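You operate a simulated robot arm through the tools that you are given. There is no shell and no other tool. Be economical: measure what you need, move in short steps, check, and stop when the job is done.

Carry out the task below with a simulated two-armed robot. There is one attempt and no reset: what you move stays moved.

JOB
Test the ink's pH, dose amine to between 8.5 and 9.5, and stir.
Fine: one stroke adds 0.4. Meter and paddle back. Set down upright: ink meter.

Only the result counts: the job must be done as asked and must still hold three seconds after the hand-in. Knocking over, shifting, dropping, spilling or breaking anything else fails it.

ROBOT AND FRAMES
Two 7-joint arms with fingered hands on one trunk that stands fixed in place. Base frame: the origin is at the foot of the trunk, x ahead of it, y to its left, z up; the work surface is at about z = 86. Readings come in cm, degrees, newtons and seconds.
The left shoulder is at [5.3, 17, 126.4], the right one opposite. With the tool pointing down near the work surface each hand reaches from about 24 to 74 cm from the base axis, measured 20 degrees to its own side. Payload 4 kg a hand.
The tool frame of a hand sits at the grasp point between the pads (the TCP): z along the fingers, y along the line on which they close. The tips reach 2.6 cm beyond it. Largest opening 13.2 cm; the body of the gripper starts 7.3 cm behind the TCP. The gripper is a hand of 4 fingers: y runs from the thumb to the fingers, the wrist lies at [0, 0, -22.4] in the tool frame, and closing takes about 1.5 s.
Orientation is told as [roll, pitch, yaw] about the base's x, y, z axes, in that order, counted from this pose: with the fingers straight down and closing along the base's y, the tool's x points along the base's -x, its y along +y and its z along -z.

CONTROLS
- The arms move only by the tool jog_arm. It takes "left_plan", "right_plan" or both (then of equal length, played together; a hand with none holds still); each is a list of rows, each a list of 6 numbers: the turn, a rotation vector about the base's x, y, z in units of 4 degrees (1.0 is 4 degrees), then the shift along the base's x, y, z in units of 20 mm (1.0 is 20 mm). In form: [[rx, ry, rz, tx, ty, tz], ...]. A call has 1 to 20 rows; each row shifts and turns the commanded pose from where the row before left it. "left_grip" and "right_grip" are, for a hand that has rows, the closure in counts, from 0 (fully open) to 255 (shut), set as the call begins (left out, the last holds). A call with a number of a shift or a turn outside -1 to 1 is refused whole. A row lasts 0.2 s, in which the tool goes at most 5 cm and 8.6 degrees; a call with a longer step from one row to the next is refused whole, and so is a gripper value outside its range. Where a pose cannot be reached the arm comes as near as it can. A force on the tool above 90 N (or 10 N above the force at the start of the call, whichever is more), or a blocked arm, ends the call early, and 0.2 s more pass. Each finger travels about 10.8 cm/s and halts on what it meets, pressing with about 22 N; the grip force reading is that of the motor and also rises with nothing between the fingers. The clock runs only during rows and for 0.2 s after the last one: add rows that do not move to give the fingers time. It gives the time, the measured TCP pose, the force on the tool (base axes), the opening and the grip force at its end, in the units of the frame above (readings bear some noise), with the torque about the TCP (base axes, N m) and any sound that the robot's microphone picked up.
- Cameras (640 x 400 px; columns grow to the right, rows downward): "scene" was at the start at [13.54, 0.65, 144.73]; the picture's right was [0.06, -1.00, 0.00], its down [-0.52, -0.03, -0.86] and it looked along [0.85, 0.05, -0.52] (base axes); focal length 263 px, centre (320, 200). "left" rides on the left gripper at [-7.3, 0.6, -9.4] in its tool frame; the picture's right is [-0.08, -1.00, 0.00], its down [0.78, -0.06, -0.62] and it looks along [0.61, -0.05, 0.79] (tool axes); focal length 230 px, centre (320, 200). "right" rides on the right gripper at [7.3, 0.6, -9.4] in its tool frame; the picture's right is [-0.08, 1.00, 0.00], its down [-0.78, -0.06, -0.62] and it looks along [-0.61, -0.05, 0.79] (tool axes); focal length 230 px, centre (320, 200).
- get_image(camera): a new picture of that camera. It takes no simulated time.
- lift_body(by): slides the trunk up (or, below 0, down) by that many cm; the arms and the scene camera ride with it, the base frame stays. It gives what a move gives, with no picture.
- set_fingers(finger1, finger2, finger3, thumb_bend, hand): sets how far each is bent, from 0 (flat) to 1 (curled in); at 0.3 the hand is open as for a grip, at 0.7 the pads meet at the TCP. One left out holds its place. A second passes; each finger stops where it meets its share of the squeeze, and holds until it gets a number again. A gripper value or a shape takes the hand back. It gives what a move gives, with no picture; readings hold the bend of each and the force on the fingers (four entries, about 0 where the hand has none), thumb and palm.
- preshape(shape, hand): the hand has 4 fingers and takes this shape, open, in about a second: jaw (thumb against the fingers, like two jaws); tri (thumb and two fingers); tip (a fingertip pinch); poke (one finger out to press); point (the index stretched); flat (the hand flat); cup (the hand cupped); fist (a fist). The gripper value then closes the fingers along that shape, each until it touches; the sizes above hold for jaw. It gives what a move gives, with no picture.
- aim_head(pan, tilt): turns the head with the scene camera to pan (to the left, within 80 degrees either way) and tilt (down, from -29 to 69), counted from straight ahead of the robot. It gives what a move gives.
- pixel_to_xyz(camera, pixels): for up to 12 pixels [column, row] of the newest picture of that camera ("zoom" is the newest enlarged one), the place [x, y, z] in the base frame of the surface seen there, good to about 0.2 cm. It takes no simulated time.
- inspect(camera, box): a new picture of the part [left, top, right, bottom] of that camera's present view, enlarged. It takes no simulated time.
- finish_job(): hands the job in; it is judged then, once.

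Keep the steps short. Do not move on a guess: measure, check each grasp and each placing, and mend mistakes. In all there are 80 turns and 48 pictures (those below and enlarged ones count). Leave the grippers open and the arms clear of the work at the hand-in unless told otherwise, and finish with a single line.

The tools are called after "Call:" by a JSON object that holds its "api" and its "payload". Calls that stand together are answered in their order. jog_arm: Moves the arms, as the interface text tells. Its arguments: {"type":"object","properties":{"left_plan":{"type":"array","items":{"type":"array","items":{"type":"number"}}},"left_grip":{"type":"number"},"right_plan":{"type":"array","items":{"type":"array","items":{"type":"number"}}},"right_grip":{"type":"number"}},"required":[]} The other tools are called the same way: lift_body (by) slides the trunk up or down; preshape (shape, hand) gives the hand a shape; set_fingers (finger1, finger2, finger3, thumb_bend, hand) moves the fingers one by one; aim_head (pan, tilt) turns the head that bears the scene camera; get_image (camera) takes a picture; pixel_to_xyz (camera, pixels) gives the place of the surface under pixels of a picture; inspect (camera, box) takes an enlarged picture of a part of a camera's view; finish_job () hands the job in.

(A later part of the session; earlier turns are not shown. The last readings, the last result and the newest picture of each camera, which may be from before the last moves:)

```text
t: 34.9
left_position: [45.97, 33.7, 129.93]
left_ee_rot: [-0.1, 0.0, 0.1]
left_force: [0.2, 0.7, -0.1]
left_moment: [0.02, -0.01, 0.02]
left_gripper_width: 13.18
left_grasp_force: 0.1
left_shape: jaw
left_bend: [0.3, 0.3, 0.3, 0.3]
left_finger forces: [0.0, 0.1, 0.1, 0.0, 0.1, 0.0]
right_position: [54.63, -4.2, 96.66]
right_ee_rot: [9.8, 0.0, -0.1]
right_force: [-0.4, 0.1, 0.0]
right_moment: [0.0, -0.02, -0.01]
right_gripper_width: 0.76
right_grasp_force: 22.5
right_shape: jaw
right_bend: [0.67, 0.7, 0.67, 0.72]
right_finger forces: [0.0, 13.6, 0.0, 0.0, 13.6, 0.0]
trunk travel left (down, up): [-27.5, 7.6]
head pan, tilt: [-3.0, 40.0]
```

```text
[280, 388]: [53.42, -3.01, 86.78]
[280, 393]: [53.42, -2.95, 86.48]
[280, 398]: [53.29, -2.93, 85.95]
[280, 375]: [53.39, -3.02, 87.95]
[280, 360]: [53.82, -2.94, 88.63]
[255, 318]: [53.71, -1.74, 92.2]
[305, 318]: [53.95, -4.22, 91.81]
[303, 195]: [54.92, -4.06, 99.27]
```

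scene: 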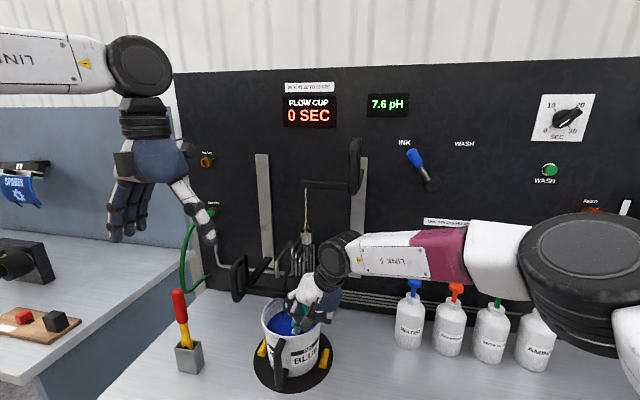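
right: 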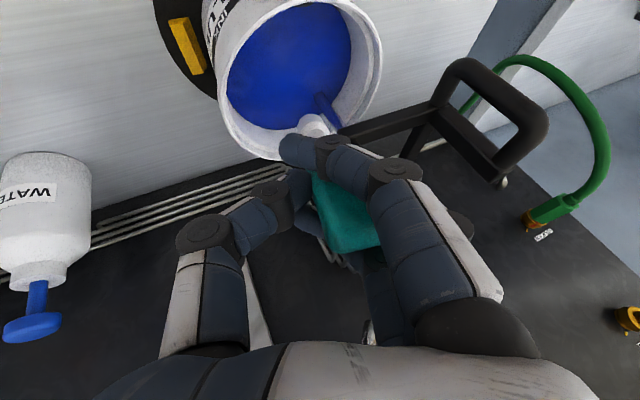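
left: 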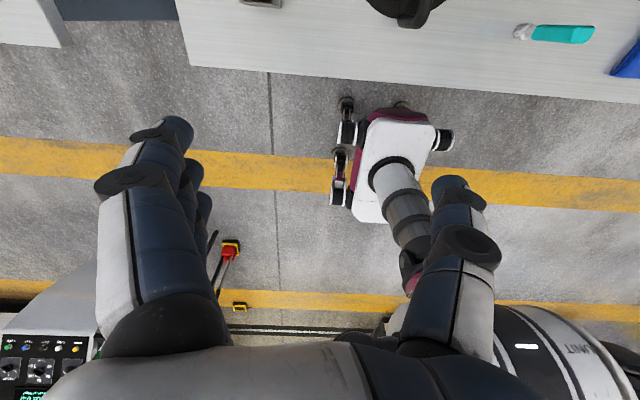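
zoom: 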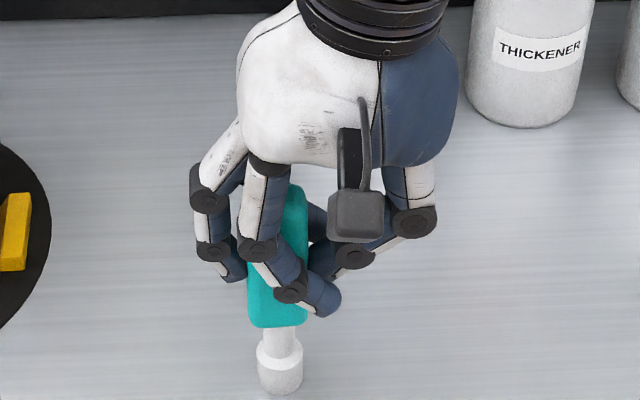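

The base bottom is at or within 2 mm of the table. I press down in 0.6 mm steps to feel contact.

Call:
{"api": "jog_arm", "payload": {"right_plan": [[0, 0, 0, 0, 0, -0.03], [0, 0, 0, 0, 0, -0.03], [0, 0, 0, 0, 0, -0.03], [0, 0, 0, 0, 0, 0]]}}

```text
t: 35.9
left_position: [45.91, 33.73, 130.03]
left_ee_rot: [0.0, 0.0, 0.0]
left_force: [0.4, -0.1, -0.5]
left_moment: [-0.02, -0.02, 0.03]
left_gripper_width: 13.18
left_grasp_force: 0.0
left_shape: jaw
left_bend: [0.3, 0.3, 0.3, 0.3]
left_finger forces: [0.1, 0.1, 0.0, 0.1, 0.1, 0.2]
right_position: [54.62, -4.09, 96.36]
right_ee_rot: [9.8, 0.0, -0.3]
right_force: [0.2, 0.3, 6.5]
right_moment: [0.09, -0.04, -0.05]
right_gripper_width: 0.78
right_grasp_force: 22.3
right_shape: jaw
right_bend: [0.67, 0.7, 0.67, 0.73]
right_finger forces: [0.0, 13.9, 0.1, 0.1, 14.3, 0.0]
trunk travel left (down, up): [-27.5, 7.6]
head pan, tilt: [-3.0, 40.0]
```

There is 6.5 N of contact, so the meter stands. I release it by opening partly first and then check.

Call:
{"api": "jog_arm", "payload": {"right_plan": [[0, 0, 0, 0, 0, 0], [0, 0, 0, 0, 0, 0], [0, 0, 0, 0, 0, 0]], "right_grip": 170}}

Call:
{"api": "inspect", "payload": {"camera": "scene", "box": [290, 190, 370, 270]}}

```text
t: 36.7
left_position: [45.96, 33.7, 130.16]
left_ee_rot: [0.0, 0.0, 0.0]
left_force: [0.0, 0.3, 0.3]
left_moment: [-0.03, 0.0, -0.01]
left_gripper_width: 13.16
left_grasp_force: 0.0
left_shape: jaw
left_bend: [0.3, 0.3, 0.3, 0.3]
left_finger forces: [0.0, 0.1, 0.0, 0.1, 0.0, 0.0]
right_position: [54.57, -4.19, 96.35]
right_ee_rot: [9.8, 0.0, 0.0]
right_force: [-0.2, -0.5, 0.2]
right_moment: [-0.04, -0.04, 0.0]
right_gripper_width: 4.36
right_grasp_force: 0.1
right_shape: jaw
right_bend: [0.73, 0.74, 0.73, 0.7]
right_finger forces: [0.0, 0.1, 0.0, 0.0, 0.0, 0.0]
trunk travel left (down, up): [-27.5, 7.6]
head pan, tilt: [-3.0, 40.0]
```

```text
5.00 times, centred on (330, 230) of scene
```

zoom: 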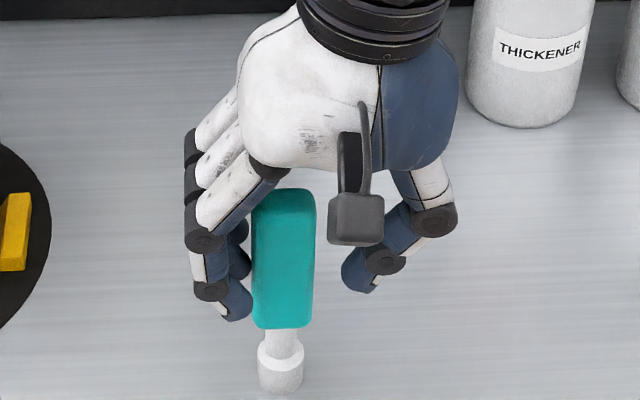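

The meter stands upright, free of the fingers. I open fully and raise the hand straight up 16 cm.

Call:
{"api": "jog_arm", "payload": {"right_plan": [[0, 0, 0, 0, 0, 0], [0, 0, 0, 0, 0, 0], [0, 0, 0, 0, 0, 0], [0, 0, 0, 0, 0, 0], [0, 0, 0, 0, 0, 0], [0, 0, 0, 0, 0, 0.3], [0, 0, 0, 0, 0, 0.6], [0, 0, 0, 0, 0, 0.9], [0, 0, 0, 0, 0, 0.9], [0, 0, 0, 0, 0, 0.9], [0, 0, 0, 0, 0, 0.9], [0, 0, 0, 0, 0, 0.9], [0, 0, 0, 0, 0, 0.9], [0, 0, 0, 0, 0, 0.9], [0, 0, 0, 0, 0, 0.9]], "right_grip": 0}}

Call:
{"api": "aim_head", "payload": {"pan": -15, "tilt": 32}}

Call:
{"api": "get_image", "payload": {"camera": "scene"}}

```text
t: 39.9
left_position: [45.98, 33.74, 130.1]
left_ee_rot: [0.0, -0.1, -0.1]
left_force: [0.2, 0.3, 0.3]
left_moment: [0.01, -0.01, 0.02]
left_gripper_width: 13.18
left_grasp_force: 0.0
left_shape: jaw
left_bend: [0.3, 0.3, 0.3, 0.3]
left_finger forces: [0.0, 0.1, 0.0, 0.0, 0.0, 0.0]
right_position: [54.53, -4.16, 112.62]
right_ee_rot: [9.8, 0.1, -0.1]
right_force: [0.7, 0.4, -0.4]
right_moment: [-0.01, -0.02, -0.01]
right_gripper_width: 13.19
right_grasp_force: 0.1
right_shape: jaw
right_bend: [0.3, 0.3, 0.3, 0.3]
right_finger forces: [0.0, 0.0, 0.0, 0.0, 0.0, 0.0]
trunk travel left (down, up): [-27.5, 7.6]
head pan, tilt: [-3.0, 40.0]
```

```text
t: 40.6
left_position: [46.05, 33.63, 130.06]
left_ee_rot: [0.0, -0.1, 0.0]
left_force: [0.2, 0.5, -0.1]
left_moment: [0.02, -0.03, 0.01]
left_gripper_width: 13.16
left_grasp_force: 0.1
left_shape: jaw
left_bend: [0.3, 0.3, 0.3, 0.3]
left_finger forces: [0.1, 0.0, 0.0, 0.1, 0.0, 0.0]
right_position: [54.59, -4.32, 112.59]
right_ee_rot: [10.0, 0.1, -0.1]
right_force: [-0.2, 0.2, -0.1]
right_moment: [0.01, 0.01, -0.01]
right_gripper_width: 13.17
right_grasp_force: 0.0
right_shape: jaw
right_bend: [0.3, 0.3, 0.3, 0.3]
right_finger forces: [0.0, 0.1, 0.0, 0.0, 0.0, 0.0]
trunk travel left (down, up): [-27.5, 7.6]
head pan, tilt: [-15.0, 32.0]
```

```text
15 pictures are left
```

scene: 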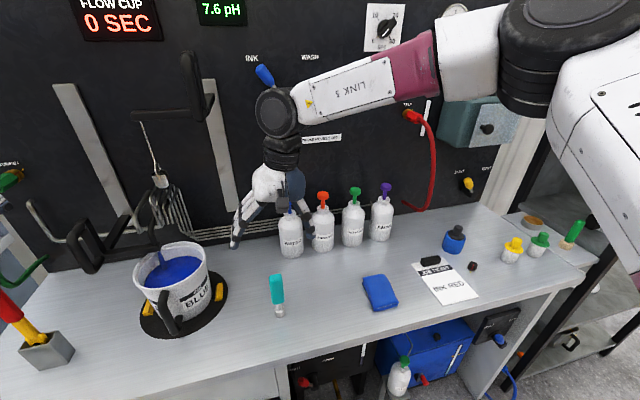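

The meter stands upright at (277,295). Now I measure the amine pump head at (386,188) and form a poking finger on the right hand.

Call:
{"api": "pixel_to_xyz", "payload": {"camera": "scene", "pixels": [[386, 184], [386, 187], [386, 190], [382, 187], [390, 187], [385, 198], [383, 205], [380, 225], [354, 191], [277, 276]]}}

Call:
{"api": "preshape", "payload": {"shape": "fist", "hand": "right"}}

Call:
{"api": "inspect", "payload": {"camera": "scene", "box": [340, 160, 420, 250]}}

```text
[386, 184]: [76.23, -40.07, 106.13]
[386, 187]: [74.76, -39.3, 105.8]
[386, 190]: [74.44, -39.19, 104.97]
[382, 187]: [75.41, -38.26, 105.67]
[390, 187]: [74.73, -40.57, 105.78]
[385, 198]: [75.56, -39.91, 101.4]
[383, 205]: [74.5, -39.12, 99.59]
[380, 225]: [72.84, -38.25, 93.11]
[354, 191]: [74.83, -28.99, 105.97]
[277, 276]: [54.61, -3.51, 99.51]
```

```text
t: 41.5
left_position: [46.02, 33.67, 130.05]
left_ee_rot: [0.0, 0.0, 0.0]
left_force: [-0.2, 0.7, -1.1]
left_moment: [0.01, -0.02, 0.02]
left_gripper_width: 13.18
left_grasp_force: 0.0
left_shape: jaw
left_bend: [0.3, 0.3, 0.3, 0.3]
left_finger forces: [0.0, 0.0, 0.0, 0.0, 0.0, 0.0]
right_position: [54.48, -4.13, 112.65]
right_ee_rot: [9.9, 0.0, -0.1]
right_force: [-0.2, 0.7, 0.2]
right_moment: [-0.01, -0.02, -0.01]
right_gripper_width: 0.01
right_grasp_force: 0.1
right_shape: fist
right_bend: [1.0, 1.0, 0.99, 0.54]
right_finger forces: [0.0, 0.0, 0.1, 0.0, 0.1, 0.0]
trunk travel left (down, up): [-27.5, 7.6]
head pan, tilt: [-15.0, 32.0]
```

```text
4.44 times, centred on (380, 205) of scene
```

zoom: 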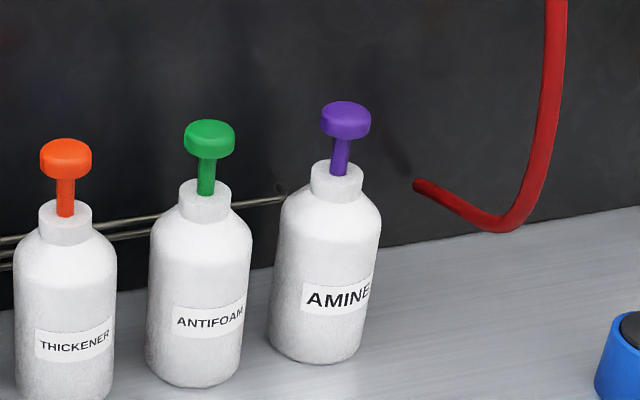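

The pump head is centred near (75.6,-39.7) with top z 106. A single finger is more precise than a fist here, so I form "poke" and look at the fingertip in the right camera.

Call:
{"api": "preshape", "payload": {"shape": "poke", "hand": "right"}}

Call:
{"api": "get_image", "payload": {"camera": "right"}}

```text
t: 42.5
left_position: [45.98, 33.73, 130.02]
left_ee_rot: [0.1, 0.1, 0.0]
left_force: [-0.1, -0.5, -0.6]
left_moment: [0.04, -0.01, 0.02]
left_gripper_width: 13.18
left_grasp_force: 0.1
left_shape: jaw
left_bend: [0.3, 0.3, 0.3, 0.3]
left_finger forces: [0.0, 0.0, 0.0, 0.0, 0.0, 0.0]
right_position: [54.42, -4.2, 112.5]
right_ee_rot: [9.9, 0.2, -0.1]
right_force: [-0.1, 0.2, -0.2]
right_moment: [-0.02, 0.0, 0.0]
right_gripper_width: 0.03
right_grasp_force: 0.0
right_shape: poke
right_bend: [1.0, 1.0, 1.0, 0.46]
right_finger forces: [0.0, 0.1, 0.1, 0.1, 0.0, 0.0]
trunk travel left (down, up): [-27.5, 7.6]
head pan, tilt: [-15.0, 32.0]
```

```text
13 pictures are left
```

right: 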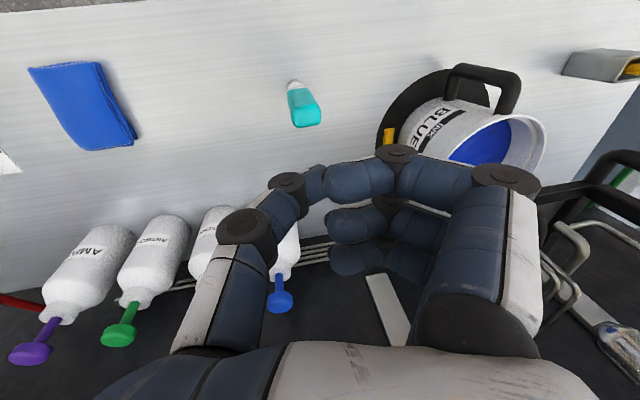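

"poke" leaves all fingers curled. I measure how low the knuckles reach in this shape.

Call:
{"api": "pixel_to_xyz", "payload": {"camera": "right", "pixels": [[395, 150], [395, 165], [435, 180], [360, 178], [312, 185], [288, 180], [283, 210], [358, 222], [355, 258], [506, 175], [37, 350]]}}

Call:
{"api": "inspect", "payload": {"camera": "scene", "box": [200, 130, 340, 260]}}

```text
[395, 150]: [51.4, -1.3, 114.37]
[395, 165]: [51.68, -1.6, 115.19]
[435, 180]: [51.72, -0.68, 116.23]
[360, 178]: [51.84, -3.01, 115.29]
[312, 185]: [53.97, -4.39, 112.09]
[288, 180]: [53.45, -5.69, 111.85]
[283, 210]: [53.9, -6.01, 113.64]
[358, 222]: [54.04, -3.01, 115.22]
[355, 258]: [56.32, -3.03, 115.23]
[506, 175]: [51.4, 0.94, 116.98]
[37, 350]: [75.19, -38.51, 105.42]
```

```text
3.08 times, centred on (270, 195) of scene
```

zoom: 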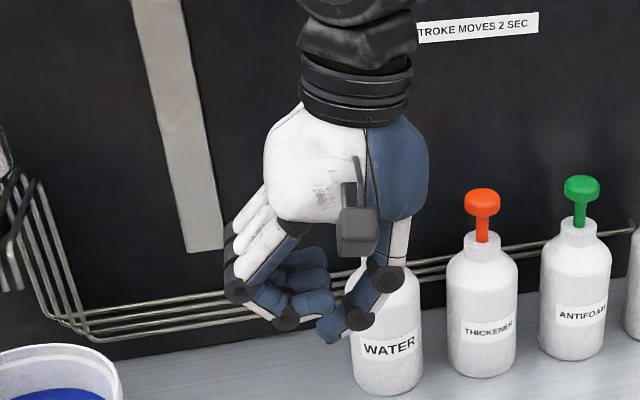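

In "poke" the thumb is the lowest part. A pinch of middle finger and thumb gives a known tip right at the TCP axis, so I set those two at 0.7 and keep the others curled.

Call:
{"api": "set_fingers", "payload": {"hand": "right", "finger1": 1.0, "finger2": 0.7, "finger3": 1.0, "thumb_bend": 0.7}}

Call:
{"api": "inspect", "payload": {"camera": "right", "box": [220, 80, 560, 300]}}

```text
t: 43.5
left_position: [46.0, 33.71, 130.14]
left_ee_rot: [0.1, 0.0, 0.0]
left_force: [-1.8, 0.1, 0.8]
left_moment: [0.01, -0.05, -0.01]
left_gripper_width: 13.2
left_grasp_force: 0.0
left_shape: jaw
left_bend: [0.3, 0.3, 0.3, 0.3]
left_finger forces: [0.1, 0.1, 0.0, 0.0, 0.1, 0.0]
right_position: [54.53, -4.12, 112.59]
right_ee_rot: [9.9, 0.0, -0.2]
right_force: [-0.1, 1.3, -0.3]
right_moment: [0.01, 0.02, 0.0]
right_gripper_width: 3.93
right_grasp_force: 0.0
right_shape: fingers
right_bend: [1.0, 0.7, 1.0, 0.7]
right_finger forces: [0.1, 0.1, 0.0, 0.0, 0.0, 0.0]
trunk travel left (down, up): [-27.5, 7.6]
head pan, tilt: [-15.0, 32.0]
```

```text
1.82 times, centred on (390, 190) of right
```

zoom: 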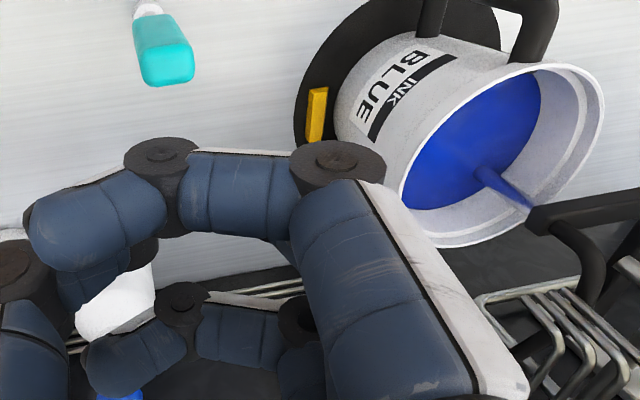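

That shape is unclear, so I use the known closed jaw, whose tips end 2.6 cm beyond the TCP. I set it, then carry the hand high over to in front of the amine bottle with a 32° forward tilt for reach.

Call:
{"api": "preshape", "payload": {"shape": "jaw", "hand": "right"}}

Call:
{"api": "jog_arm", "payload": {"right_plan": [[-0.825, 0, 0, 0, -0.89, 0.27], [-0.825, 0, 0, 0, -0.89, 0.27], [-0.825, 0, 0, 0, -0.89, 0.27], [0, -1, 0, 0, -0.89, 0.27], [0, -1, 0, 0, -0.89, 0.27], [0, -1, 0, 0, -0.89, 0.27], [0, -1, 0, 0, -0.89, 0.27], [0, -1, 0, 0, -0.89, 0.27], [0, -1, 0, 0, -0.89, 0.27], [0, -1, 0, 0, -0.89, 0.27], [0, -1, 0, 0.3, -0.89, 0], [0, 0, 0, 0.3, -0.89, 0], [0, 0, 0, 0.3, -0.89, 0], [0, 0, 0, 0.3, -0.89, 0], [0, 0, 0, 0.3, -0.89, 0], [0, 0, 0, 0.3, -0.89, 0], [0, 0, 0, 0.3, -0.89, 0], [0, 0, 0, 0.3, -0.89, 0], [0, 0, 0, 0.3, -0.89, 0], [0, 0, 0, 0.3, -0.89, 0]], "right_grip": 255}}

```text
t: 44.4
left_position: [46.06, 33.72, 130.14]
left_ee_rot: [0.0, 0.0, 0.0]
left_force: [1.4, 0.3, -1.0]
left_moment: [-0.01, -0.02, 0.01]
left_gripper_width: 13.17
left_grasp_force: 0.0
left_shape: jaw
left_bend: [0.3, 0.3, 0.3, 0.3]
left_finger forces: [0.0, 0.0, 0.1, 0.0, 0.1, 0.0]
right_position: [54.44, -4.25, 112.5]
right_ee_rot: [10.0, 0.1, -0.1]
right_force: [0.2, -0.2, -0.5]
right_moment: [0.01, -0.01, 0.01]
right_gripper_width: 13.18
right_grasp_force: 0.0
right_shape: jaw
right_bend: [0.3, 0.3, 0.3, 0.3]
right_finger forces: [0.1, 0.0, 0.0, 0.1, 0.0, 0.1]
trunk travel left (down, up): [-27.5, 7.6]
head pan, tilt: [-15.0, 32.0]
```

```text
t: 48.5
left_position: [46.04, 33.75, 129.99]
left_ee_rot: [0.0, 0.1, 0.0]
left_force: [0.4, -0.6, 0.5]
left_moment: [0.01, -0.03, 0.02]
left_gripper_width: 13.16
left_grasp_force: 0.1
left_shape: jaw
left_bend: [0.3, 0.3, 0.3, 0.3]
left_finger forces: [0.0, 0.1, 0.0, 0.0, 0.1, 0.0]
right_position: [60.41, -39.83, 118.06]
right_ee_rot: [0.2, -31.9, -0.1]
right_force: [-1.3, -0.1, 0.1]
right_moment: [-0.01, -0.03, 0.02]
right_gripper_width: 0.0
right_grasp_force: 21.8
right_shape: jaw
right_bend: [0.67, 0.58, 0.67, 0.66]
right_finger forces: [0.0, 0.0, 0.0, 0.0, 0.0, 0.0]
trunk travel left (down, up): [-27.5, 7.6]
head pan, tilt: [-15.0, 32.0]
```

The closed hand is at (60.4,-39.8,118). I move forward to x 75.5, still above the pump, and look.

Call:
{"api": "jog_arm", "payload": {"right_plan": [[0, 0, 0, 0.9, 0, 0], [0, 0, 0, 0.9, 0, 0], [0, 0, 0, 0.9, 0, 0], [0, 0, 0, 0.9, 0, 0], [0, 0, 0, 0.9, 0, 0], [0, 0, 0, 0.9, 0, 0], [0, 0, 0, 0.9, 0, 0], [0, 0, 0, 0.9, 0, 0], [0, 0, 0, 0.35, 0, 0], [0, 0, 0, 0, 0, 0]]}}

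Call:
{"api": "inspect", "payload": {"camera": "scene", "box": [300, 110, 460, 250]}}

```text
t: 50.8
left_position: [45.94, 33.79, 130.14]
left_ee_rot: [0.0, 0.0, -0.1]
left_force: [0.9, 0.4, -0.2]
left_moment: [0.01, -0.02, 0.04]
left_gripper_width: 13.19
left_grasp_force: 0.0
left_shape: jaw
left_bend: [0.3, 0.3, 0.3, 0.3]
left_finger forces: [0.1, 0.0, 0.0, 0.1, 0.0, 0.0]
right_position: [75.74, -39.8, 117.99]
right_ee_rot: [0.1, -31.9, -0.2]
right_force: [-0.1, -0.1, 0.1]
right_moment: [0.02, -0.01, -0.02]
right_gripper_width: 0.0
right_grasp_force: 22.0
right_shape: jaw
right_bend: [0.67, 0.58, 0.67, 0.66]
right_finger forces: [0.1, 0.0, 0.1, 0.0, 0.0, 0.0]
trunk travel left (down, up): [-27.5, 7.6]
head pan, tilt: [-15.0, 32.0]
```

```text
2.86 times, centred on (380, 180) of scene
```

zoom: 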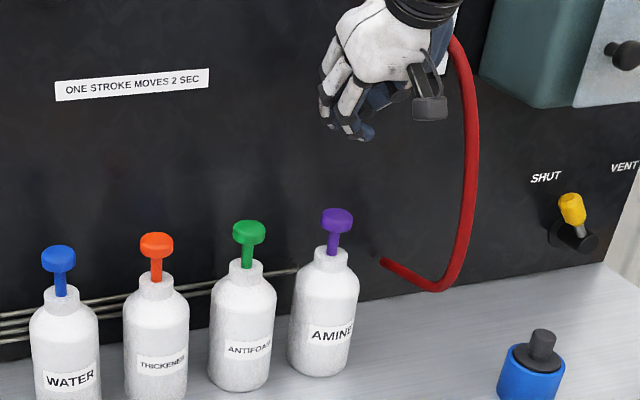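

The hand hangs above the pump. I measure the lowest fingertips (near (360,132) and (335,122) in the zoom), the hose, and the pump top.

Call:
{"api": "pixel_to_xyz", "payload": {"camera": "zoom", "pixels": [[360, 132], [368, 135], [350, 128], [334, 122], [355, 138], [337, 212], [337, 209], [322, 216], [352, 218], [468, 150], [458, 60], [440, 112]]}}

```text
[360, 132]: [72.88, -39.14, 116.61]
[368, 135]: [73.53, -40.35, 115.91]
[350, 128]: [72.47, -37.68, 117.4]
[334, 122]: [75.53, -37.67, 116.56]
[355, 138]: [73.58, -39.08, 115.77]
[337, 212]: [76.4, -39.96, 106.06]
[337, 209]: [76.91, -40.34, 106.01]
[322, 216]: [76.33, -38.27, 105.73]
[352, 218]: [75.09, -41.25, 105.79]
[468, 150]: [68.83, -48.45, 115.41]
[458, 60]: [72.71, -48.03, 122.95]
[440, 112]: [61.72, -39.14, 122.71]
```

The pump top is centred at (75.9,-39.75), z 106. My lowest fingertip is at about (73.5,-39.8,115.6), and the hose is clear at y -48. I move 2 cm forward and 0.4 cm left, then lower 8.4 cm to hover about 1 cm above the pump.

Call:
{"api": "jog_arm", "payload": {"right_plan": [[0, 0, 0, 0.5, 0.1, 0], [0, 0, 0, 0.5, 0.1, 0], [0, 0, 0, 0, 0, -0.7], [0, 0, 0, 0, 0, -0.7], [0, 0, 0, 0, 0, -0.7], [0, 0, 0, 0, 0, -0.7], [0, 0, 0, 0, 0, -0.7], [0, 0, 0, 0, 0, -0.7], [0, 0, 0, 0, 0, 0]]}}

Call:
{"api": "inspect", "payload": {"camera": "scene", "box": [340, 150, 430, 230]}}

```text
t: 52.8
left_position: [45.98, 33.71, 130.06]
left_ee_rot: [0.0, 0.0, 0.0]
left_force: [-0.1, 0.1, 0.5]
left_moment: [0.01, -0.03, -0.01]
left_gripper_width: 13.18
left_grasp_force: 0.0
left_shape: jaw
left_bend: [0.3, 0.3, 0.3, 0.3]
left_finger forces: [0.1, 0.0, 0.0, 0.1, 0.1, 0.1]
right_position: [77.66, -39.23, 109.65]
right_ee_rot: [0.1, -31.9, -0.1]
right_force: [1.2, -0.3, 0.5]
right_moment: [-0.01, -0.02, -0.03]
right_gripper_width: 0.0
right_grasp_force: 21.9
right_shape: jaw
right_bend: [0.67, 0.58, 0.67, 0.66]
right_finger forces: [0.0, 0.1, 0.0, 0.0, 0.0, 0.0]
trunk travel left (down, up): [-27.5, 7.6]
head pan, tilt: [-15.0, 32.0]
```

```text
5.00 times, centred on (385, 190) of scene
```

zoom: 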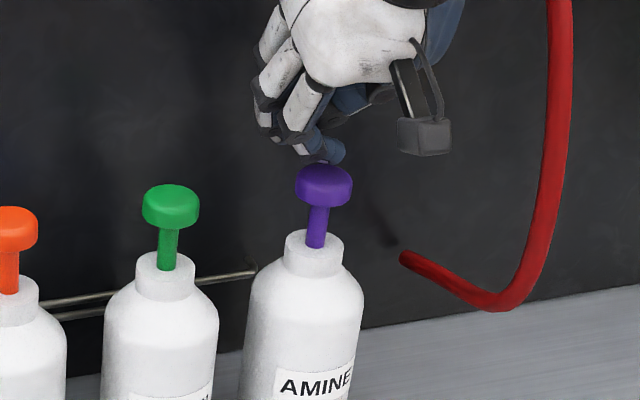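

The fingertip sits just above the purple head. I measure the gap and alignment.

Call:
{"api": "pixel_to_xyz", "payload": {"camera": "zoom", "pixels": [[335, 150], [320, 150], [342, 155], [300, 150], [325, 165], [325, 180], [325, 171]]}}

```text
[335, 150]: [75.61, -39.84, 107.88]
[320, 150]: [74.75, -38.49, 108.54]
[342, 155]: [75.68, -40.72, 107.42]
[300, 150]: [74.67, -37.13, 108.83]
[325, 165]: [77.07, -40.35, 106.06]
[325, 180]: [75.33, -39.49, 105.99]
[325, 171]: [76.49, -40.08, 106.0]
```

The tip is at (75.6,-39.9), about 1 cm above the head. First press: slowly down 2.4 cm, watching force and sound.

Call:
{"api": "jog_arm", "payload": {"right_plan": [[0, 0, 0, 0, 0, -0.15], [0, 0, 0, 0, 0, -0.15], [0, 0, 0, 0, 0, -0.15], [0, 0, 0, 0, 0, -0.15], [0, 0, 0, 0, 0, -0.15], [0, 0, 0, 0, 0, -0.15], [0, 0, 0, 0, 0, -0.15], [0, 0, 0, 0, 0, -0.15], [0, 0, 0, 0, 0, 0]]}}

```text
t: 54.8
left_position: [46.03, 33.72, 130.16]
left_ee_rot: [-0.1, -0.1, 0.0]
left_force: [0.4, -0.9, 0.4]
left_moment: [0.03, 0.02, 0.01]
left_gripper_width: 13.18
left_grasp_force: 0.0
left_shape: jaw
left_bend: [0.3, 0.3, 0.3, 0.3]
left_finger forces: [0.0, 0.0, 0.0, 0.1, 0.0, 0.0]
right_position: [77.59, -39.38, 107.21]
right_ee_rot: [0.0, -31.9, -0.1]
right_force: [0.1, 1.4, 4.3]
right_moment: [-0.02, 0.05, -0.01]
right_gripper_width: 0.0
right_grasp_force: 21.4
right_shape: jaw
right_bend: [0.68, 0.58, 0.67, 0.66]
right_finger forces: [3.9, 0.0, 0.0, 0.0, 0.0, 0.0]
trunk travel left (down, up): [-27.5, 7.6]
head pan, tilt: [-15.0, 32.0]
```

It is in contact with 4.3 N on finger 1. I continue a little further.

Call:
{"api": "jog_arm", "payload": {"right_plan": [[0, 0, 0, 0, 0, -0.1], [0, 0, 0, 0, 0, -0.1], [0, 0, 0, 0, 0, -0.1], [0, 0, 0, 0, 0, 0]]}}

Call:
{"api": "inspect", "payload": {"camera": "scene", "box": [340, 150, 430, 230]}}

```text
t: 55.8
left_position: [46.05, 33.7, 130.13]
left_ee_rot: [0.0, 0.0, 0.1]
left_force: [0.7, 0.0, -0.6]
left_moment: [0.04, 0.0, 0.04]
left_gripper_width: 13.2
left_grasp_force: 0.0
left_shape: jaw
left_bend: [0.3, 0.3, 0.3, 0.3]
left_finger forces: [0.0, 0.0, 0.0, 0.1, 0.1, 0.0]
right_position: [77.6, -39.35, 106.53]
right_ee_rot: [0.1, -31.9, -0.1]
right_force: [2.2, 1.6, 4.8]
right_moment: [-0.05, 0.02, -0.01]
right_gripper_width: 0.0
right_grasp_force: 21.4
right_shape: jaw
right_bend: [0.69, 0.58, 0.67, 0.66]
right_finger forces: [4.6, 0.1, 0.1, 0.0, 0.0, 0.0]
trunk travel left (down, up): [-27.5, 7.6]
head pan, tilt: [-15.0, 32.0]
```

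```text
5.00 times, centred on (385, 190) of scene
```

zoom: 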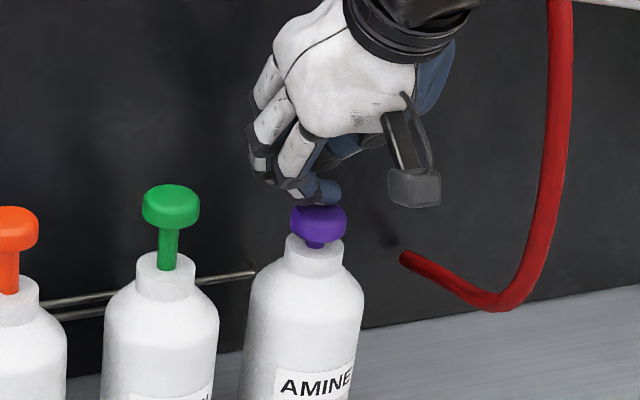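

The head is almost down on the neck, with a soft spring and no click yet. I press the last few millimetres to the stop.

Call:
{"api": "jog_arm", "payload": {"right_plan": [[0, 0, 0, 0, 0, -0.1], [0, 0, 0, 0, 0, -0.1], [0, 0, 0, 0, 0, -0.1], [0, 0, 0, 0, 0, 0]]}}

```text
t: 56.8
left_position: [45.81, 33.84, 130.2]
left_ee_rot: [-0.1, -0.1, 0.1]
left_force: [0.4, -0.8, 0.6]
left_moment: [0.04, -0.01, -0.03]
left_gripper_width: 13.19
left_grasp_force: 0.0
left_shape: jaw
left_bend: [0.3, 0.3, 0.3, 0.3]
left_finger forces: [0.0, 0.1, 0.1, 0.0, 0.0, 0.0]
right_position: [77.52, -39.27, 106.31]
right_ee_rot: [0.0, -32.1, -0.1]
right_force: [2.9, 4.1, 15.2]
right_moment: [-0.18, 0.11, 0.0]
right_gripper_width: 0.0
right_grasp_force: 22.3
right_shape: jaw
right_bend: [0.71, 0.58, 0.67, 0.66]
right_finger forces: [15.7, 0.0, 0.0, 0.0, 0.1, 0.0]
trunk travel left (down, up): [-27.5, 7.6]
head pan, tilt: [-15.0, 32.0]
```

It has bottomed at 15 N, so stroke 1 is complete. Now I release fully (3 cm up), let it spring back, and press again for stroke 2, ending at the bottom.

Call:
{"api": "jog_arm", "payload": {"right_plan": [[0, 0, 0, 0, 0, 0.25], [0, 0, 0, 0, 0, 0.25], [0, 0, 0, 0, 0, 0.25], [0, 0, 0, 0, 0, 0.25], [0, 0, 0, 0, 0, 0.25], [0, 0, 0, 0, 0, 0.25], [0, 0, 0, 0, 0, 0.1], [0, 0, 0, 0, 0, 0], [0, 0, 0, 0, 0, 0], [0, 0, 0, 0, 0, 0], [0, 0, 0, 0, 0, 0]]}}

Call:
{"api": "inspect", "payload": {"camera": "scene", "box": [340, 150, 430, 230]}}

```text
t: 59.1
left_position: [46.04, 33.64, 130.07]
left_ee_rot: [0.0, 0.0, 0.0]
left_force: [-0.4, -0.7, -0.2]
left_moment: [-0.05, -0.01, 0.0]
left_gripper_width: 13.18
left_grasp_force: 0.0
left_shape: jaw
left_bend: [0.3, 0.3, 0.3, 0.3]
left_finger forces: [0.0, 0.0, 0.0, 0.1, 0.1, 0.0]
right_position: [77.6, -39.41, 109.16]
right_ee_rot: [0.1, -31.9, -0.2]
right_force: [0.1, 0.4, -0.4]
right_moment: [0.01, 0.0, 0.02]
right_gripper_width: 0.0
right_grasp_force: 22.3
right_shape: jaw
right_bend: [0.67, 0.58, 0.67, 0.66]
right_finger forces: [0.1, 0.1, 0.0, 0.1, 0.0, 0.1]
trunk travel left (down, up): [-27.5, 7.6]
head pan, tilt: [-15.0, 32.0]
```

```text
5.00 times, centred on (385, 190) of scene
```

zoom: 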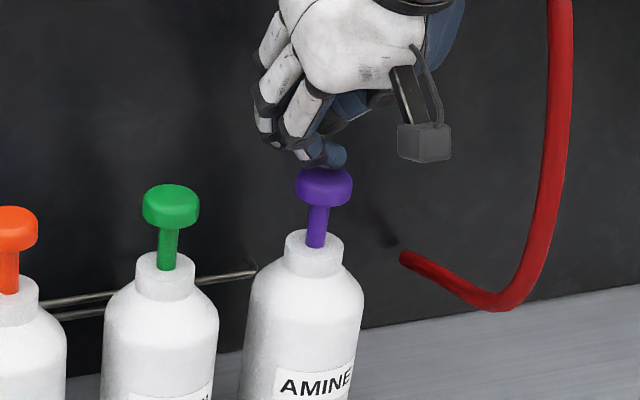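

The pump has sprung back fully and the bottle has not moved. Stroke 2: same depth down.

Call:
{"api": "jog_arm", "payload": {"right_plan": [[0, 0, 0, 0, 0, -0.25], [0, 0, 0, 0, 0, -0.25], [0, 0, 0, 0, 0, -0.25], [0, 0, 0, 0, 0, -0.25], [0, 0, 0, 0, 0, -0.25], [0, 0, 0, 0, 0, -0.25], [0, 0, 0, 0, 0, -0.1], [0, 0, 0, 0, 0, 0], [0, 0, 0, 0, 0, 0]]}}

Call:
{"api": "jog_arm", "payload": {"right_plan": [[0, 0, 0, 0, 0, 0.25], [0, 0, 0, 0, 0, 0.25], [0, 0, 0, 0, 0, 0.25], [0, 0, 0, 0, 0, 0.25], [0, 0, 0, 0, 0, 0.25], [0, 0, 0, 0, 0, 0.25], [0, 0, 0, 0, 0, 0.1], [0, 0, 0, 0, 0, 0], [0, 0, 0, 0, 0, 0], [0, 0, 0, 0, 0, 0], [0, 0, 0, 0, 0, 0]]}}

```text
t: 61.1
left_position: [45.83, 33.89, 130.13]
left_ee_rot: [-0.1, 0.0, 0.0]
left_force: [0.0, 0.2, 0.0]
left_moment: [0.0, 0.02, 0.01]
left_gripper_width: 13.2
left_grasp_force: 0.0
left_shape: jaw
left_bend: [0.3, 0.3, 0.3, 0.3]
left_finger forces: [0.0, 0.1, 0.0, 0.0, 0.0, 0.0]
right_position: [77.48, -39.17, 106.21]
right_ee_rot: [0.0, -32.1, -0.2]
right_force: [4.0, 4.0, 15.4]
right_moment: [-0.19, 0.12, 0.0]
right_gripper_width: 0.0
right_grasp_force: 22.5
right_shape: jaw
right_bend: [0.71, 0.58, 0.67, 0.66]
right_finger forces: [16.1, 0.1, 0.1, 0.0, 0.1, 0.1]
trunk travel left (down, up): [-27.5, 7.6]
head pan, tilt: [-15.0, 32.0]
```

```text
t: 63.5
left_position: [45.99, 33.71, 130.02]
left_ee_rot: [-0.1, -0.1, 0.0]
left_force: [0.4, -0.3, 0.5]
left_moment: [0.02, -0.01, 0.05]
left_gripper_width: 13.2
left_grasp_force: 0.0
left_shape: jaw
left_bend: [0.3, 0.3, 0.3, 0.3]
left_finger forces: [0.0, 0.0, 0.0, 0.0, 0.0, 0.0]
right_position: [77.54, -39.38, 109.31]
right_ee_rot: [0.1, -31.9, -0.2]
right_force: [-0.4, -0.9, 0.4]
right_moment: [0.01, -0.04, -0.01]
right_gripper_width: 0.0
right_grasp_force: 21.8
right_shape: jaw
right_bend: [0.68, 0.58, 0.67, 0.66]
right_finger forces: [0.2, 0.0, 0.1, 0.1, 0.0, 0.1]
trunk travel left (down, up): [-27.5, 7.6]
head pan, tilt: [-15.0, 32.0]
```

Stroke 2 is done (15.4 N at the stop, then released). Strokes 3 and 4 go the same way, for 7.6 + 1.6 = 9.2.

Call:
{"api": "jog_arm", "payload": {"right_plan": [[0, 0, 0, 0, 0, -0.25], [0, 0, 0, 0, 0, -0.25], [0, 0, 0, 0, 0, -0.25], [0, 0, 0, 0, 0, -0.25], [0, 0, 0, 0, 0, -0.25], [0, 0, 0, 0, 0, -0.25], [0, 0, 0, 0, 0, -0.1], [0, 0, 0, 0, 0, 0], [0, 0, 0, 0, 0, 0]]}}

Call:
{"api": "jog_arm", "payload": {"right_plan": [[0, 0, 0, 0, 0, 0.25], [0, 0, 0, 0, 0, 0.25], [0, 0, 0, 0, 0, 0.25], [0, 0, 0, 0, 0, 0.25], [0, 0, 0, 0, 0, 0.25], [0, 0, 0, 0, 0, 0.25], [0, 0, 0, 0, 0, 0.1], [0, 0, 0, 0, 0, 0], [0, 0, 0, 0, 0, 0], [0, 0, 0, 0, 0, 0], [0, 0, 0, 0, 0, 0]]}}

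Call:
{"api": "jog_arm", "payload": {"right_plan": [[0, 0, 0, 0, 0, -0.25], [0, 0, 0, 0, 0, -0.25], [0, 0, 0, 0, 0, -0.25], [0, 0, 0, 0, 0, -0.25], [0, 0, 0, 0, 0, -0.25], [0, 0, 0, 0, 0, -0.25], [0, 0, 0, 0, 0, -0.1], [0, 0, 0, 0, 0, 0], [0, 0, 0, 0, 0, 0]]}}

Call:
{"api": "jog_arm", "payload": {"right_plan": [[0, 0, 0, 0, 0, 0.25], [0, 0, 0, 0, 0, 0.25], [0, 0, 0, 0, 0, 0.25], [0, 0, 0, 0, 0, 0.25], [0, 0, 0, 0, 0, 0.25], [0, 0, 0, 0, 0, 0.25], [0, 0, 0, 0, 0, 0.5], [0, 0, 0, 0, 0, 0.9], [0, 0, 0, 0, 0, 0.9], [0, 0, 0, 0, 0, 0.9], [0, 0, 0, 0, 0, 0.9]]}}

```text
t: 65.5
left_position: [45.86, 33.8, 130.11]
left_ee_rot: [-0.1, -0.2, 0.0]
left_force: [0.3, -0.8, 0.4]
left_moment: [0.05, -0.03, -0.01]
left_gripper_width: 13.18
left_grasp_force: 0.1
left_shape: jaw
left_bend: [0.3, 0.3, 0.3, 0.3]
left_finger forces: [0.1, 0.0, 0.1, 0.1, 0.0, 0.0]
right_position: [77.52, -39.22, 106.23]
right_ee_rot: [0.1, -32.1, 0.0]
right_force: [3.6, 4.0, 16.1]
right_moment: [-0.17, 0.13, 0.06]
right_gripper_width: 0.01
right_grasp_force: 21.8
right_shape: jaw
right_bend: [0.71, 0.58, 0.67, 0.66]
right_finger forces: [16.0, 0.0, 0.0, 0.0, 0.1, 0.1]
trunk travel left (down, up): [-27.5, 7.6]
head pan, tilt: [-15.0, 32.0]
```

```text
t: 68.0
left_position: [45.92, 33.77, 130.0]
left_ee_rot: [-0.1, 0.1, 0.0]
left_force: [-0.2, 0.4, -0.5]
left_moment: [0.01, -0.02, -0.01]
left_gripper_width: 13.18
left_grasp_force: 0.1
left_shape: jaw
left_bend: [0.3, 0.3, 0.3, 0.3]
left_finger forces: [0.0, 0.0, 0.0, 0.0, 0.1, 0.1]
right_position: [77.65, -39.28, 109.31]
right_ee_rot: [0.1, -31.9, 0.0]
right_force: [-0.9, -0.6, 0.2]
right_moment: [-0.04, -0.02, 0.02]
right_gripper_width: 0.0
right_grasp_force: 22.0
right_shape: jaw
right_bend: [0.68, 0.58, 0.67, 0.66]
right_finger forces: [0.8, 0.1, 0.0, 0.1, 0.1, 0.0]
trunk travel left (down, up): [-27.5, 7.6]
head pan, tilt: [-15.0, 32.0]
```

```text
t: 70.0
left_position: [45.97, 33.9, 130.04]
left_ee_rot: [-0.2, 0.0, -0.1]
left_force: [-0.7, 0.4, -0.7]
left_moment: [-0.04, 0.02, 0.02]
left_gripper_width: 13.2
left_grasp_force: 0.1
left_shape: jaw
left_bend: [0.3, 0.3, 0.3, 0.3]
left_finger forces: [0.1, 0.0, 0.0, 0.0, 0.0, 0.1]
right_position: [77.55, -39.2, 106.38]
right_ee_rot: [-0.2, -32.1, -0.1]
right_force: [3.9, 4.6, 15.8]
right_moment: [-0.18, 0.12, 0.0]
right_gripper_width: 0.0
right_grasp_force: 21.9
right_shape: jaw
right_bend: [0.71, 0.58, 0.67, 0.66]
right_finger forces: [15.6, 0.1, 0.0, 0.0, 0.1, 0.0]
trunk travel left (down, up): [-27.5, 7.6]
head pan, tilt: [-15.0, 32.0]
```

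```text
t: 72.3
left_position: [45.96, 33.78, 130.0]
left_ee_rot: [0.0, 0.0, -0.1]
left_force: [0.0, 0.8, -0.5]
left_moment: [-0.01, 0.02, 0.06]
left_gripper_width: 13.17
left_grasp_force: 0.1
left_shape: jaw
left_bend: [0.3, 0.3, 0.3, 0.3]
left_finger forces: [0.0, 0.0, 0.0, 0.1, 0.1, 0.0]
right_position: [77.66, -39.29, 117.16]
right_ee_rot: [0.2, -31.9, -0.1]
right_force: [0.2, -0.4, 0.3]
right_moment: [-0.01, 0.0, -0.02]
right_gripper_width: 0.01
right_grasp_force: 22.0
right_shape: jaw
right_bend: [0.67, 0.58, 0.67, 0.66]
right_finger forces: [0.0, 0.1, 0.1, 0.0, 0.0, 0.1]
trunk travel left (down, up): [-27.5, 7.6]
head pan, tilt: [-15.0, 32.0]
```

All four strokes reached the stop at about 15 to 16 N and were released, so pH should be 9.2. The paddle's red handle stands at about (55.8,43.5), z 100 to 110. I retract the right hand and bring the left hand in front of the handle, tilted so the fingers point nearly forward (pitch -72).

Call:
{"api": "jog_arm", "payload": {"right_plan": [[0, 0, 0, -0.8, 0, 0], [0, 0, 0, -0.8, 0, 0], [0, 0, 0, -0.8, 0, 0], [0, 0, 0, -0.8, 0, 0], [0, 0, 0, -0.8, 0, 0], [0, 0, 0, -0.8, 0, 0], [0, 0, 0, -0.8, 0, 0], [0, 0, 0, -0.8, 0, 0], [0, 0, 0, -0.8, 0, 0], [0, 0, 0, -0.8, 0, 0], [0, 0, 0, -0.3, 0, 0.4], [0, 0, 0, -0.3, 0, 0.4], [0, 0, 0, -0.3, 0, 0.4], [0, 0, 0, -0.3, 0, 0.4], [0, 0, 0, -0.3, 0, 0.4], [0, 0, 0, -0.3, 0, 0.4], [0, 0, 0, -0.3, 0, 0.4], [0, 0, 0, -0.3, 0, 0.4], [0, 0, 0, 0, 0, 0.4], [0, 0, 0, 0, 0, 0.4]], "left_plan": [[0, -1, 0, 0, 0.27, -0.6], [0, -1, 0, 0, 0.27, -0.6], [0, -1, 0, 0, 0.27, -0.6], [0, -1, 0, 0, 0.27, -0.6], [0, -1, 0, 0, 0.27, -0.6], [0, -1, 0, 0, 0.27, -0.6], [0, -1, 0, 0, 0.27, -0.6], [0, -1, 0, 0, 0.27, -0.6], [0, -1, 0, 0, 0.27, -0.6], [0, -1, 0, 0, 0.27, -0.6], [0, -1, 0, 0, 0.27, -0.6], [0, -1, 0, 0, 0.27, -0.6], [0, -1, 0, 0, 0.27, -0.6], [0, -1, 0, 0, 0.27, -0.6], [0, -1, 0, 0, 0.27, -0.6], [0, -1, 0, 0, 0.27, -0.6], [0, -1, 0, 0, 0.27, -0.6], [0, -1, 0, 0, 0.27, -0.6], [0, 0, 0, 0, 0, -0.6], [0, 0, 0, 0, 0, -0.6]], "left_grip": 0}}

Call:
{"api": "aim_head", "payload": {"pan": 28, "tilt": 36}}

Call:
{"api": "get_image", "payload": {"camera": "scene"}}

```text
t: 76.5
left_position: [46.12, 43.4, 106.05]
left_ee_rot: [0.1, -71.9, -0.1]
left_force: [-0.4, -0.5, -0.6]
left_moment: [0.01, -0.01, 0.01]
left_gripper_width: 13.18
left_grasp_force: 0.0
left_shape: jaw
left_bend: [0.3, 0.3, 0.3, 0.3]
left_finger forces: [0.0, 0.0, 0.1, 0.1, 0.0, 0.1]
right_position: [56.79, -39.39, 125.12]
right_ee_rot: [0.0, -31.8, 0.0]
right_force: [0.5, 1.0, 0.1]
right_moment: [-0.02, -0.02, 0.04]
right_gripper_width: 0.02
right_grasp_force: 21.4
right_shape: jaw
right_bend: [0.67, 0.58, 0.67, 0.66]
right_finger forces: [0.0, 0.0, 0.0, 0.1, 0.0, 0.0]
trunk travel left (down, up): [-27.5, 7.6]
head pan, tilt: [-15.0, 32.0]
```

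```text
t: 77.7
left_position: [45.98, 43.39, 106.1]
left_ee_rot: [0.0, -71.9, -0.1]
left_force: [-0.3, 0.2, 0.3]
left_moment: [-0.01, 0.0, 0.01]
left_gripper_width: 13.22
left_grasp_force: 0.0
left_shape: jaw
left_bend: [0.3, 0.3, 0.3, 0.3]
left_finger forces: [0.1, 0.1, 0.1, 0.0, 0.0, 0.0]
right_position: [56.76, -39.41, 125.21]
right_ee_rot: [0.0, -32.0, -0.1]
right_force: [0.1, 0.0, 0.0]
right_moment: [0.0, 0.0, -0.01]
right_gripper_width: 0.02
right_grasp_force: 21.7
right_shape: jaw
right_bend: [0.67, 0.58, 0.67, 0.66]
right_finger forces: [0.0, 0.1, 0.0, 0.0, 0.0, 0.0]
trunk travel left (down, up): [-27.5, 7.6]
head pan, tilt: [28.0, 36.0]
```

```text
6 pictures are left
```

scene: 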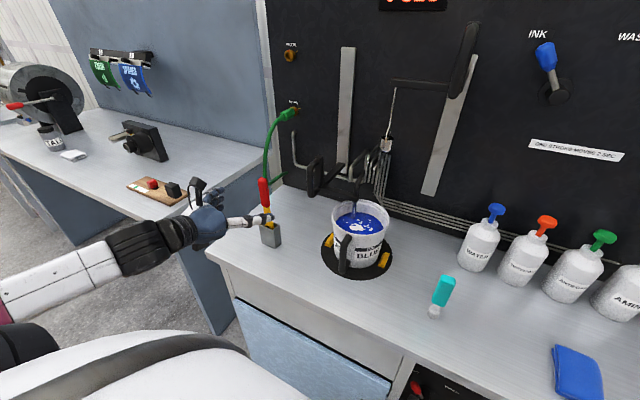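

The ink now shows unmixed amine streaks. The left hand is in front of the paddle. I measure the handle once more.

Call:
{"api": "pixel_to_xyz", "payload": {"camera": "scene", "pixels": [[263, 181], [264, 190], [265, 200], [266, 208], [267, 228], [261, 190], [267, 190], [270, 242], [366, 190], [358, 220], [330, 215]]}}

Call:
{"api": "get_image", "payload": {"camera": "left"}}

```text
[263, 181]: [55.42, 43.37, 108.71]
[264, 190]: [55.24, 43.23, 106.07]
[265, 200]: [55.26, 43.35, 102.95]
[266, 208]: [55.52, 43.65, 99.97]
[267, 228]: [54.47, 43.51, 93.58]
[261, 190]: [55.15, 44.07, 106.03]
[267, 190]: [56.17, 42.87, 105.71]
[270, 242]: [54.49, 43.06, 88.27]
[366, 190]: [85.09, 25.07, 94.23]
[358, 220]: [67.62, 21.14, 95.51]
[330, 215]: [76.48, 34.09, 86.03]
```

```text
5 pictures are left
```

left: 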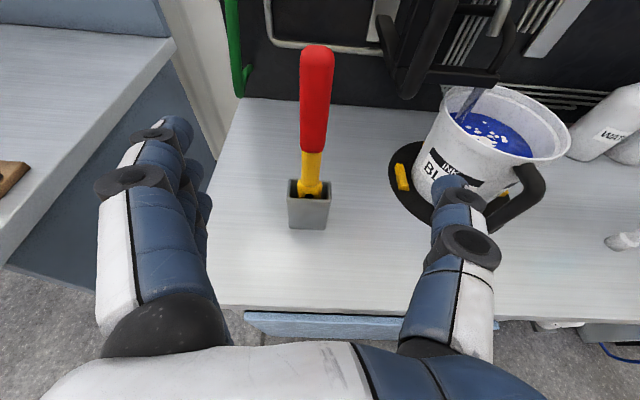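

The paddle is vertical and centred between the fingers; the handle axis is about (56.2,43.4). I advance 10 cm, then close.

Call:
{"api": "jog_arm", "payload": {"left_plan": [[0, 0, 0, 0.5, 0, -0.04], [0, 0, 0, 0.5, 0, -0.04], [0, 0, 0, 0.5, 0, -0.04], [0, 0, 0, 0.5, 0, -0.04], [0, 0, 0, 0.5, 0, -0.04], [0, 0, 0, 0.5, 0, -0.04], [0, 0, 0, 0.5, 0, -0.04], [0, 0, 0, 0.5, 0, -0.04], [0, 0, 0, 0.5, 0, -0.04], [0, 0, 0, 0.5, 0, -0.04], [0, 0, 0, 0, 0, 0]]}}

Call:
{"api": "jog_arm", "payload": {"left_plan": [[0, 0, 0, 0, 0, 0], [0, 0, 0, 0, 0, 0], [0, 0, 0, 0, 0, 0], [0, 0, 0, 0, 0, 0], [0, 0, 0, 0, 0, 0], [0, 0, 0, 0, 0, 0], [0, 0, 0, 0, 0, 0], [0, 0, 0, 0, 0, 0]], "left_grip": 255}}

Call:
{"api": "get_image", "payload": {"camera": "left"}}

```text
t: 80.0
left_position: [55.97, 43.42, 105.26]
left_ee_rot: [0.0, -72.0, 0.0]
left_force: [-0.2, 0.0, -0.2]
left_moment: [0.0, 0.01, -0.02]
left_gripper_width: 13.2
left_grasp_force: 0.0
left_shape: jaw
left_bend: [0.3, 0.3, 0.3, 0.3]
left_finger forces: [0.0, 0.0, 0.0, 0.1, 0.0, 0.0]
right_position: [56.7, -39.3, 125.23]
right_ee_rot: [0.0, -32.0, 0.0]
right_force: [0.0, 0.0, 0.3]
right_moment: [0.03, -0.01, -0.02]
right_gripper_width: 0.01
right_grasp_force: 21.8
right_shape: jaw
right_bend: [0.67, 0.58, 0.67, 0.66]
right_finger forces: [0.1, 0.0, 0.0, 0.1, 0.1, 0.0]
trunk travel left (down, up): [-27.5, 7.6]
head pan, tilt: [28.0, 36.0]
```

```text
t: 81.8
left_position: [55.94, 43.41, 105.3]
left_ee_rot: [0.0, -72.0, 0.0]
left_force: [0.5, 0.5, -0.4]
left_moment: [-0.03, 0.02, -0.01]
left_gripper_width: 1.02
left_grasp_force: 21.8
left_shape: jaw
left_bend: [0.66, 0.71, 0.72, 0.73]
left_finger forces: [5.5, 4.7, 6.3, 0.0, 16.7, 0.1]
right_position: [56.89, -39.36, 125.2]
right_ee_rot: [0.1, -31.9, -0.1]
right_force: [0.5, 0.8, 0.3]
right_moment: [0.0, 0.0, 0.02]
right_gripper_width: 0.0
right_grasp_force: 21.7
right_shape: jaw
right_bend: [0.67, 0.58, 0.67, 0.66]
right_finger forces: [0.0, 0.0, 0.0, 0.1, 0.0, 0.0]
trunk travel left (down, up): [-27.5, 7.6]
head pan, tilt: [28.0, 36.0]
```

```text
4 pictures are left
```

left: 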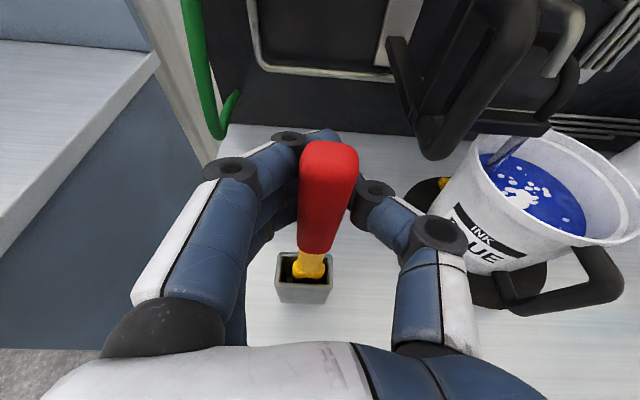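

All three fingers and the thumb hold the handle firmly. I lift the paddle straight out 14.4 cm, pull back 5 cm, and move right to y 21, in front of the bucket.

Call:
{"api": "jog_arm", "payload": {"left_plan": [[0, 0, 0, 0, 0, 0.5], [0, 0, 0, 0, 0, 0.9], [0, 0, 0, 0, 0, 1], [0, 0, 0, 0, 0, 1], [0, 0, 0, 0, 0, 1], [0, 0, 0, 0, 0, 1], [0, 0, 0, 0, 0, 1], [0, 0, 0, 0, 0, 0.9], [0, 0, 0, -0.6, -0.93, 0], [0, 0, 0, -0.6, -0.93, 0], [0, 0, 0, -0.6, -0.93, 0], [0, 0, 0, -0.6, -0.93, 0], [0, 0, 0, 0, -0.93, 0], [0, 0, 0, 0, -0.93, 0], [0, 0, 0, 0, -0.93, 0], [0, 0, 0, 0, -0.93, 0], [0, 0, 0, 0, -0.93, 0], [0, 0, 0, 0, -0.93, 0], [0, 0, 0, 0, -0.93, 0], [0, 0, 0, 0, -0.93, 0]]}}

Call:
{"api": "get_image", "payload": {"camera": "scene"}}

```text
t: 86.0
left_position: [53.07, 21.42, 119.88]
left_ee_rot: [0.0, -71.9, 0.0]
left_force: [0.6, 0.1, -0.5]
left_moment: [-0.01, 0.0, 0.04]
left_gripper_width: 0.98
left_grasp_force: 21.8
left_shape: jaw
left_bend: [0.66, 0.71, 0.72, 0.73]
left_finger forces: [5.8, 4.6, 5.8, 0.1, 15.4, 0.0]
left hand out of reach, approached as far as the arm can: row 14, 15, 16, 18
right_position: [56.87, -39.5, 125.14]
right_ee_rot: [0.1, -32.0, -0.2]
right_force: [0.0, -0.1, 1.4]
right_moment: [-0.04, 0.02, 0.0]
right_gripper_width: 0.01
right_grasp_force: 21.7
right_shape: jaw
right_bend: [0.67, 0.58, 0.67, 0.66]
right_finger forces: [0.0, 0.0, 0.0, 0.1, 0.0, 0.0]
trunk travel left (down, up): [-27.5, 7.6]
head pan, tilt: [28.0, 36.0]
```

```text
3 pictures are left
```

scene: 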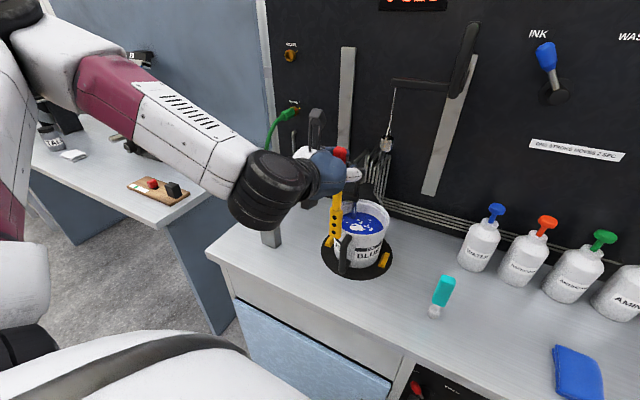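

The paddle is out and upright. I measure its blade and lower end.

Call:
{"api": "pixel_to_xyz", "payload": {"camera": "scene", "pixels": [[335, 240], [334, 244], [334, 247], [336, 230], [331, 238], [340, 235], [337, 200], [337, 215], [386, 140], [386, 150], [316, 115]]}}

```text
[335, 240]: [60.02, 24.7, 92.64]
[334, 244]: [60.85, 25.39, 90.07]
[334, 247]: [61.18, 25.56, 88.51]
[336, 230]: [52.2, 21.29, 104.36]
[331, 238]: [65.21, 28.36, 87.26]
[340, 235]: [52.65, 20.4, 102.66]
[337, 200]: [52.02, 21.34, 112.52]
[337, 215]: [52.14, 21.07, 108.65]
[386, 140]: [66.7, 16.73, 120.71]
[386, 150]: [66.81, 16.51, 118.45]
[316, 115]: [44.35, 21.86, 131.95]
```

The paddle's lower end is at z about 101.8, 18 cm below the TCP and 2.8 cm above the rim. I go forward to (61.5,21), then check the pose before lowering.

Call:
{"api": "jog_arm", "payload": {"left_plan": [[0, 0, 0, 0.65, 0, 0], [0, 0, 0, 0.65, 0, 0], [0, 0, 0, 0.65, 0, 0], [0, 0, 0, 0.65, 0, 0], [0, 0, 0, 0.65, 0, 0], [0, 0, 0, 0.65, 0, 0], [0, 0, 0, 0.65, 0, 0], [0, 0, 0, 0.65, 0, 0], [0, 0, 0, 0, 0, 0]]}}

```text
t: 88.0
left_position: [63.35, 21.46, 120.03]
left_ee_rot: [0.0, -72.0, 0.0]
left_force: [0.6, 0.2, 0.0]
left_moment: [0.04, 0.01, 0.01]
left_gripper_width: 0.98
left_grasp_force: 21.8
left_shape: jaw
left_bend: [0.66, 0.71, 0.72, 0.74]
left_finger forces: [6.0, 4.8, 5.7, 0.1, 14.7, 0.0]
right_position: [56.76, -39.33, 125.21]
right_ee_rot: [0.2, -31.9, -0.1]
right_force: [-1.3, 0.1, -0.6]
right_moment: [0.0, -0.01, -0.01]
right_gripper_width: 0.0
right_grasp_force: 21.9
right_shape: jaw
right_bend: [0.67, 0.58, 0.67, 0.66]
right_finger forces: [0.0, 0.0, 0.1, 0.1, 0.0, 0.0]
trunk travel left (down, up): [-27.5, 7.6]
head pan, tilt: [28.0, 36.0]
```

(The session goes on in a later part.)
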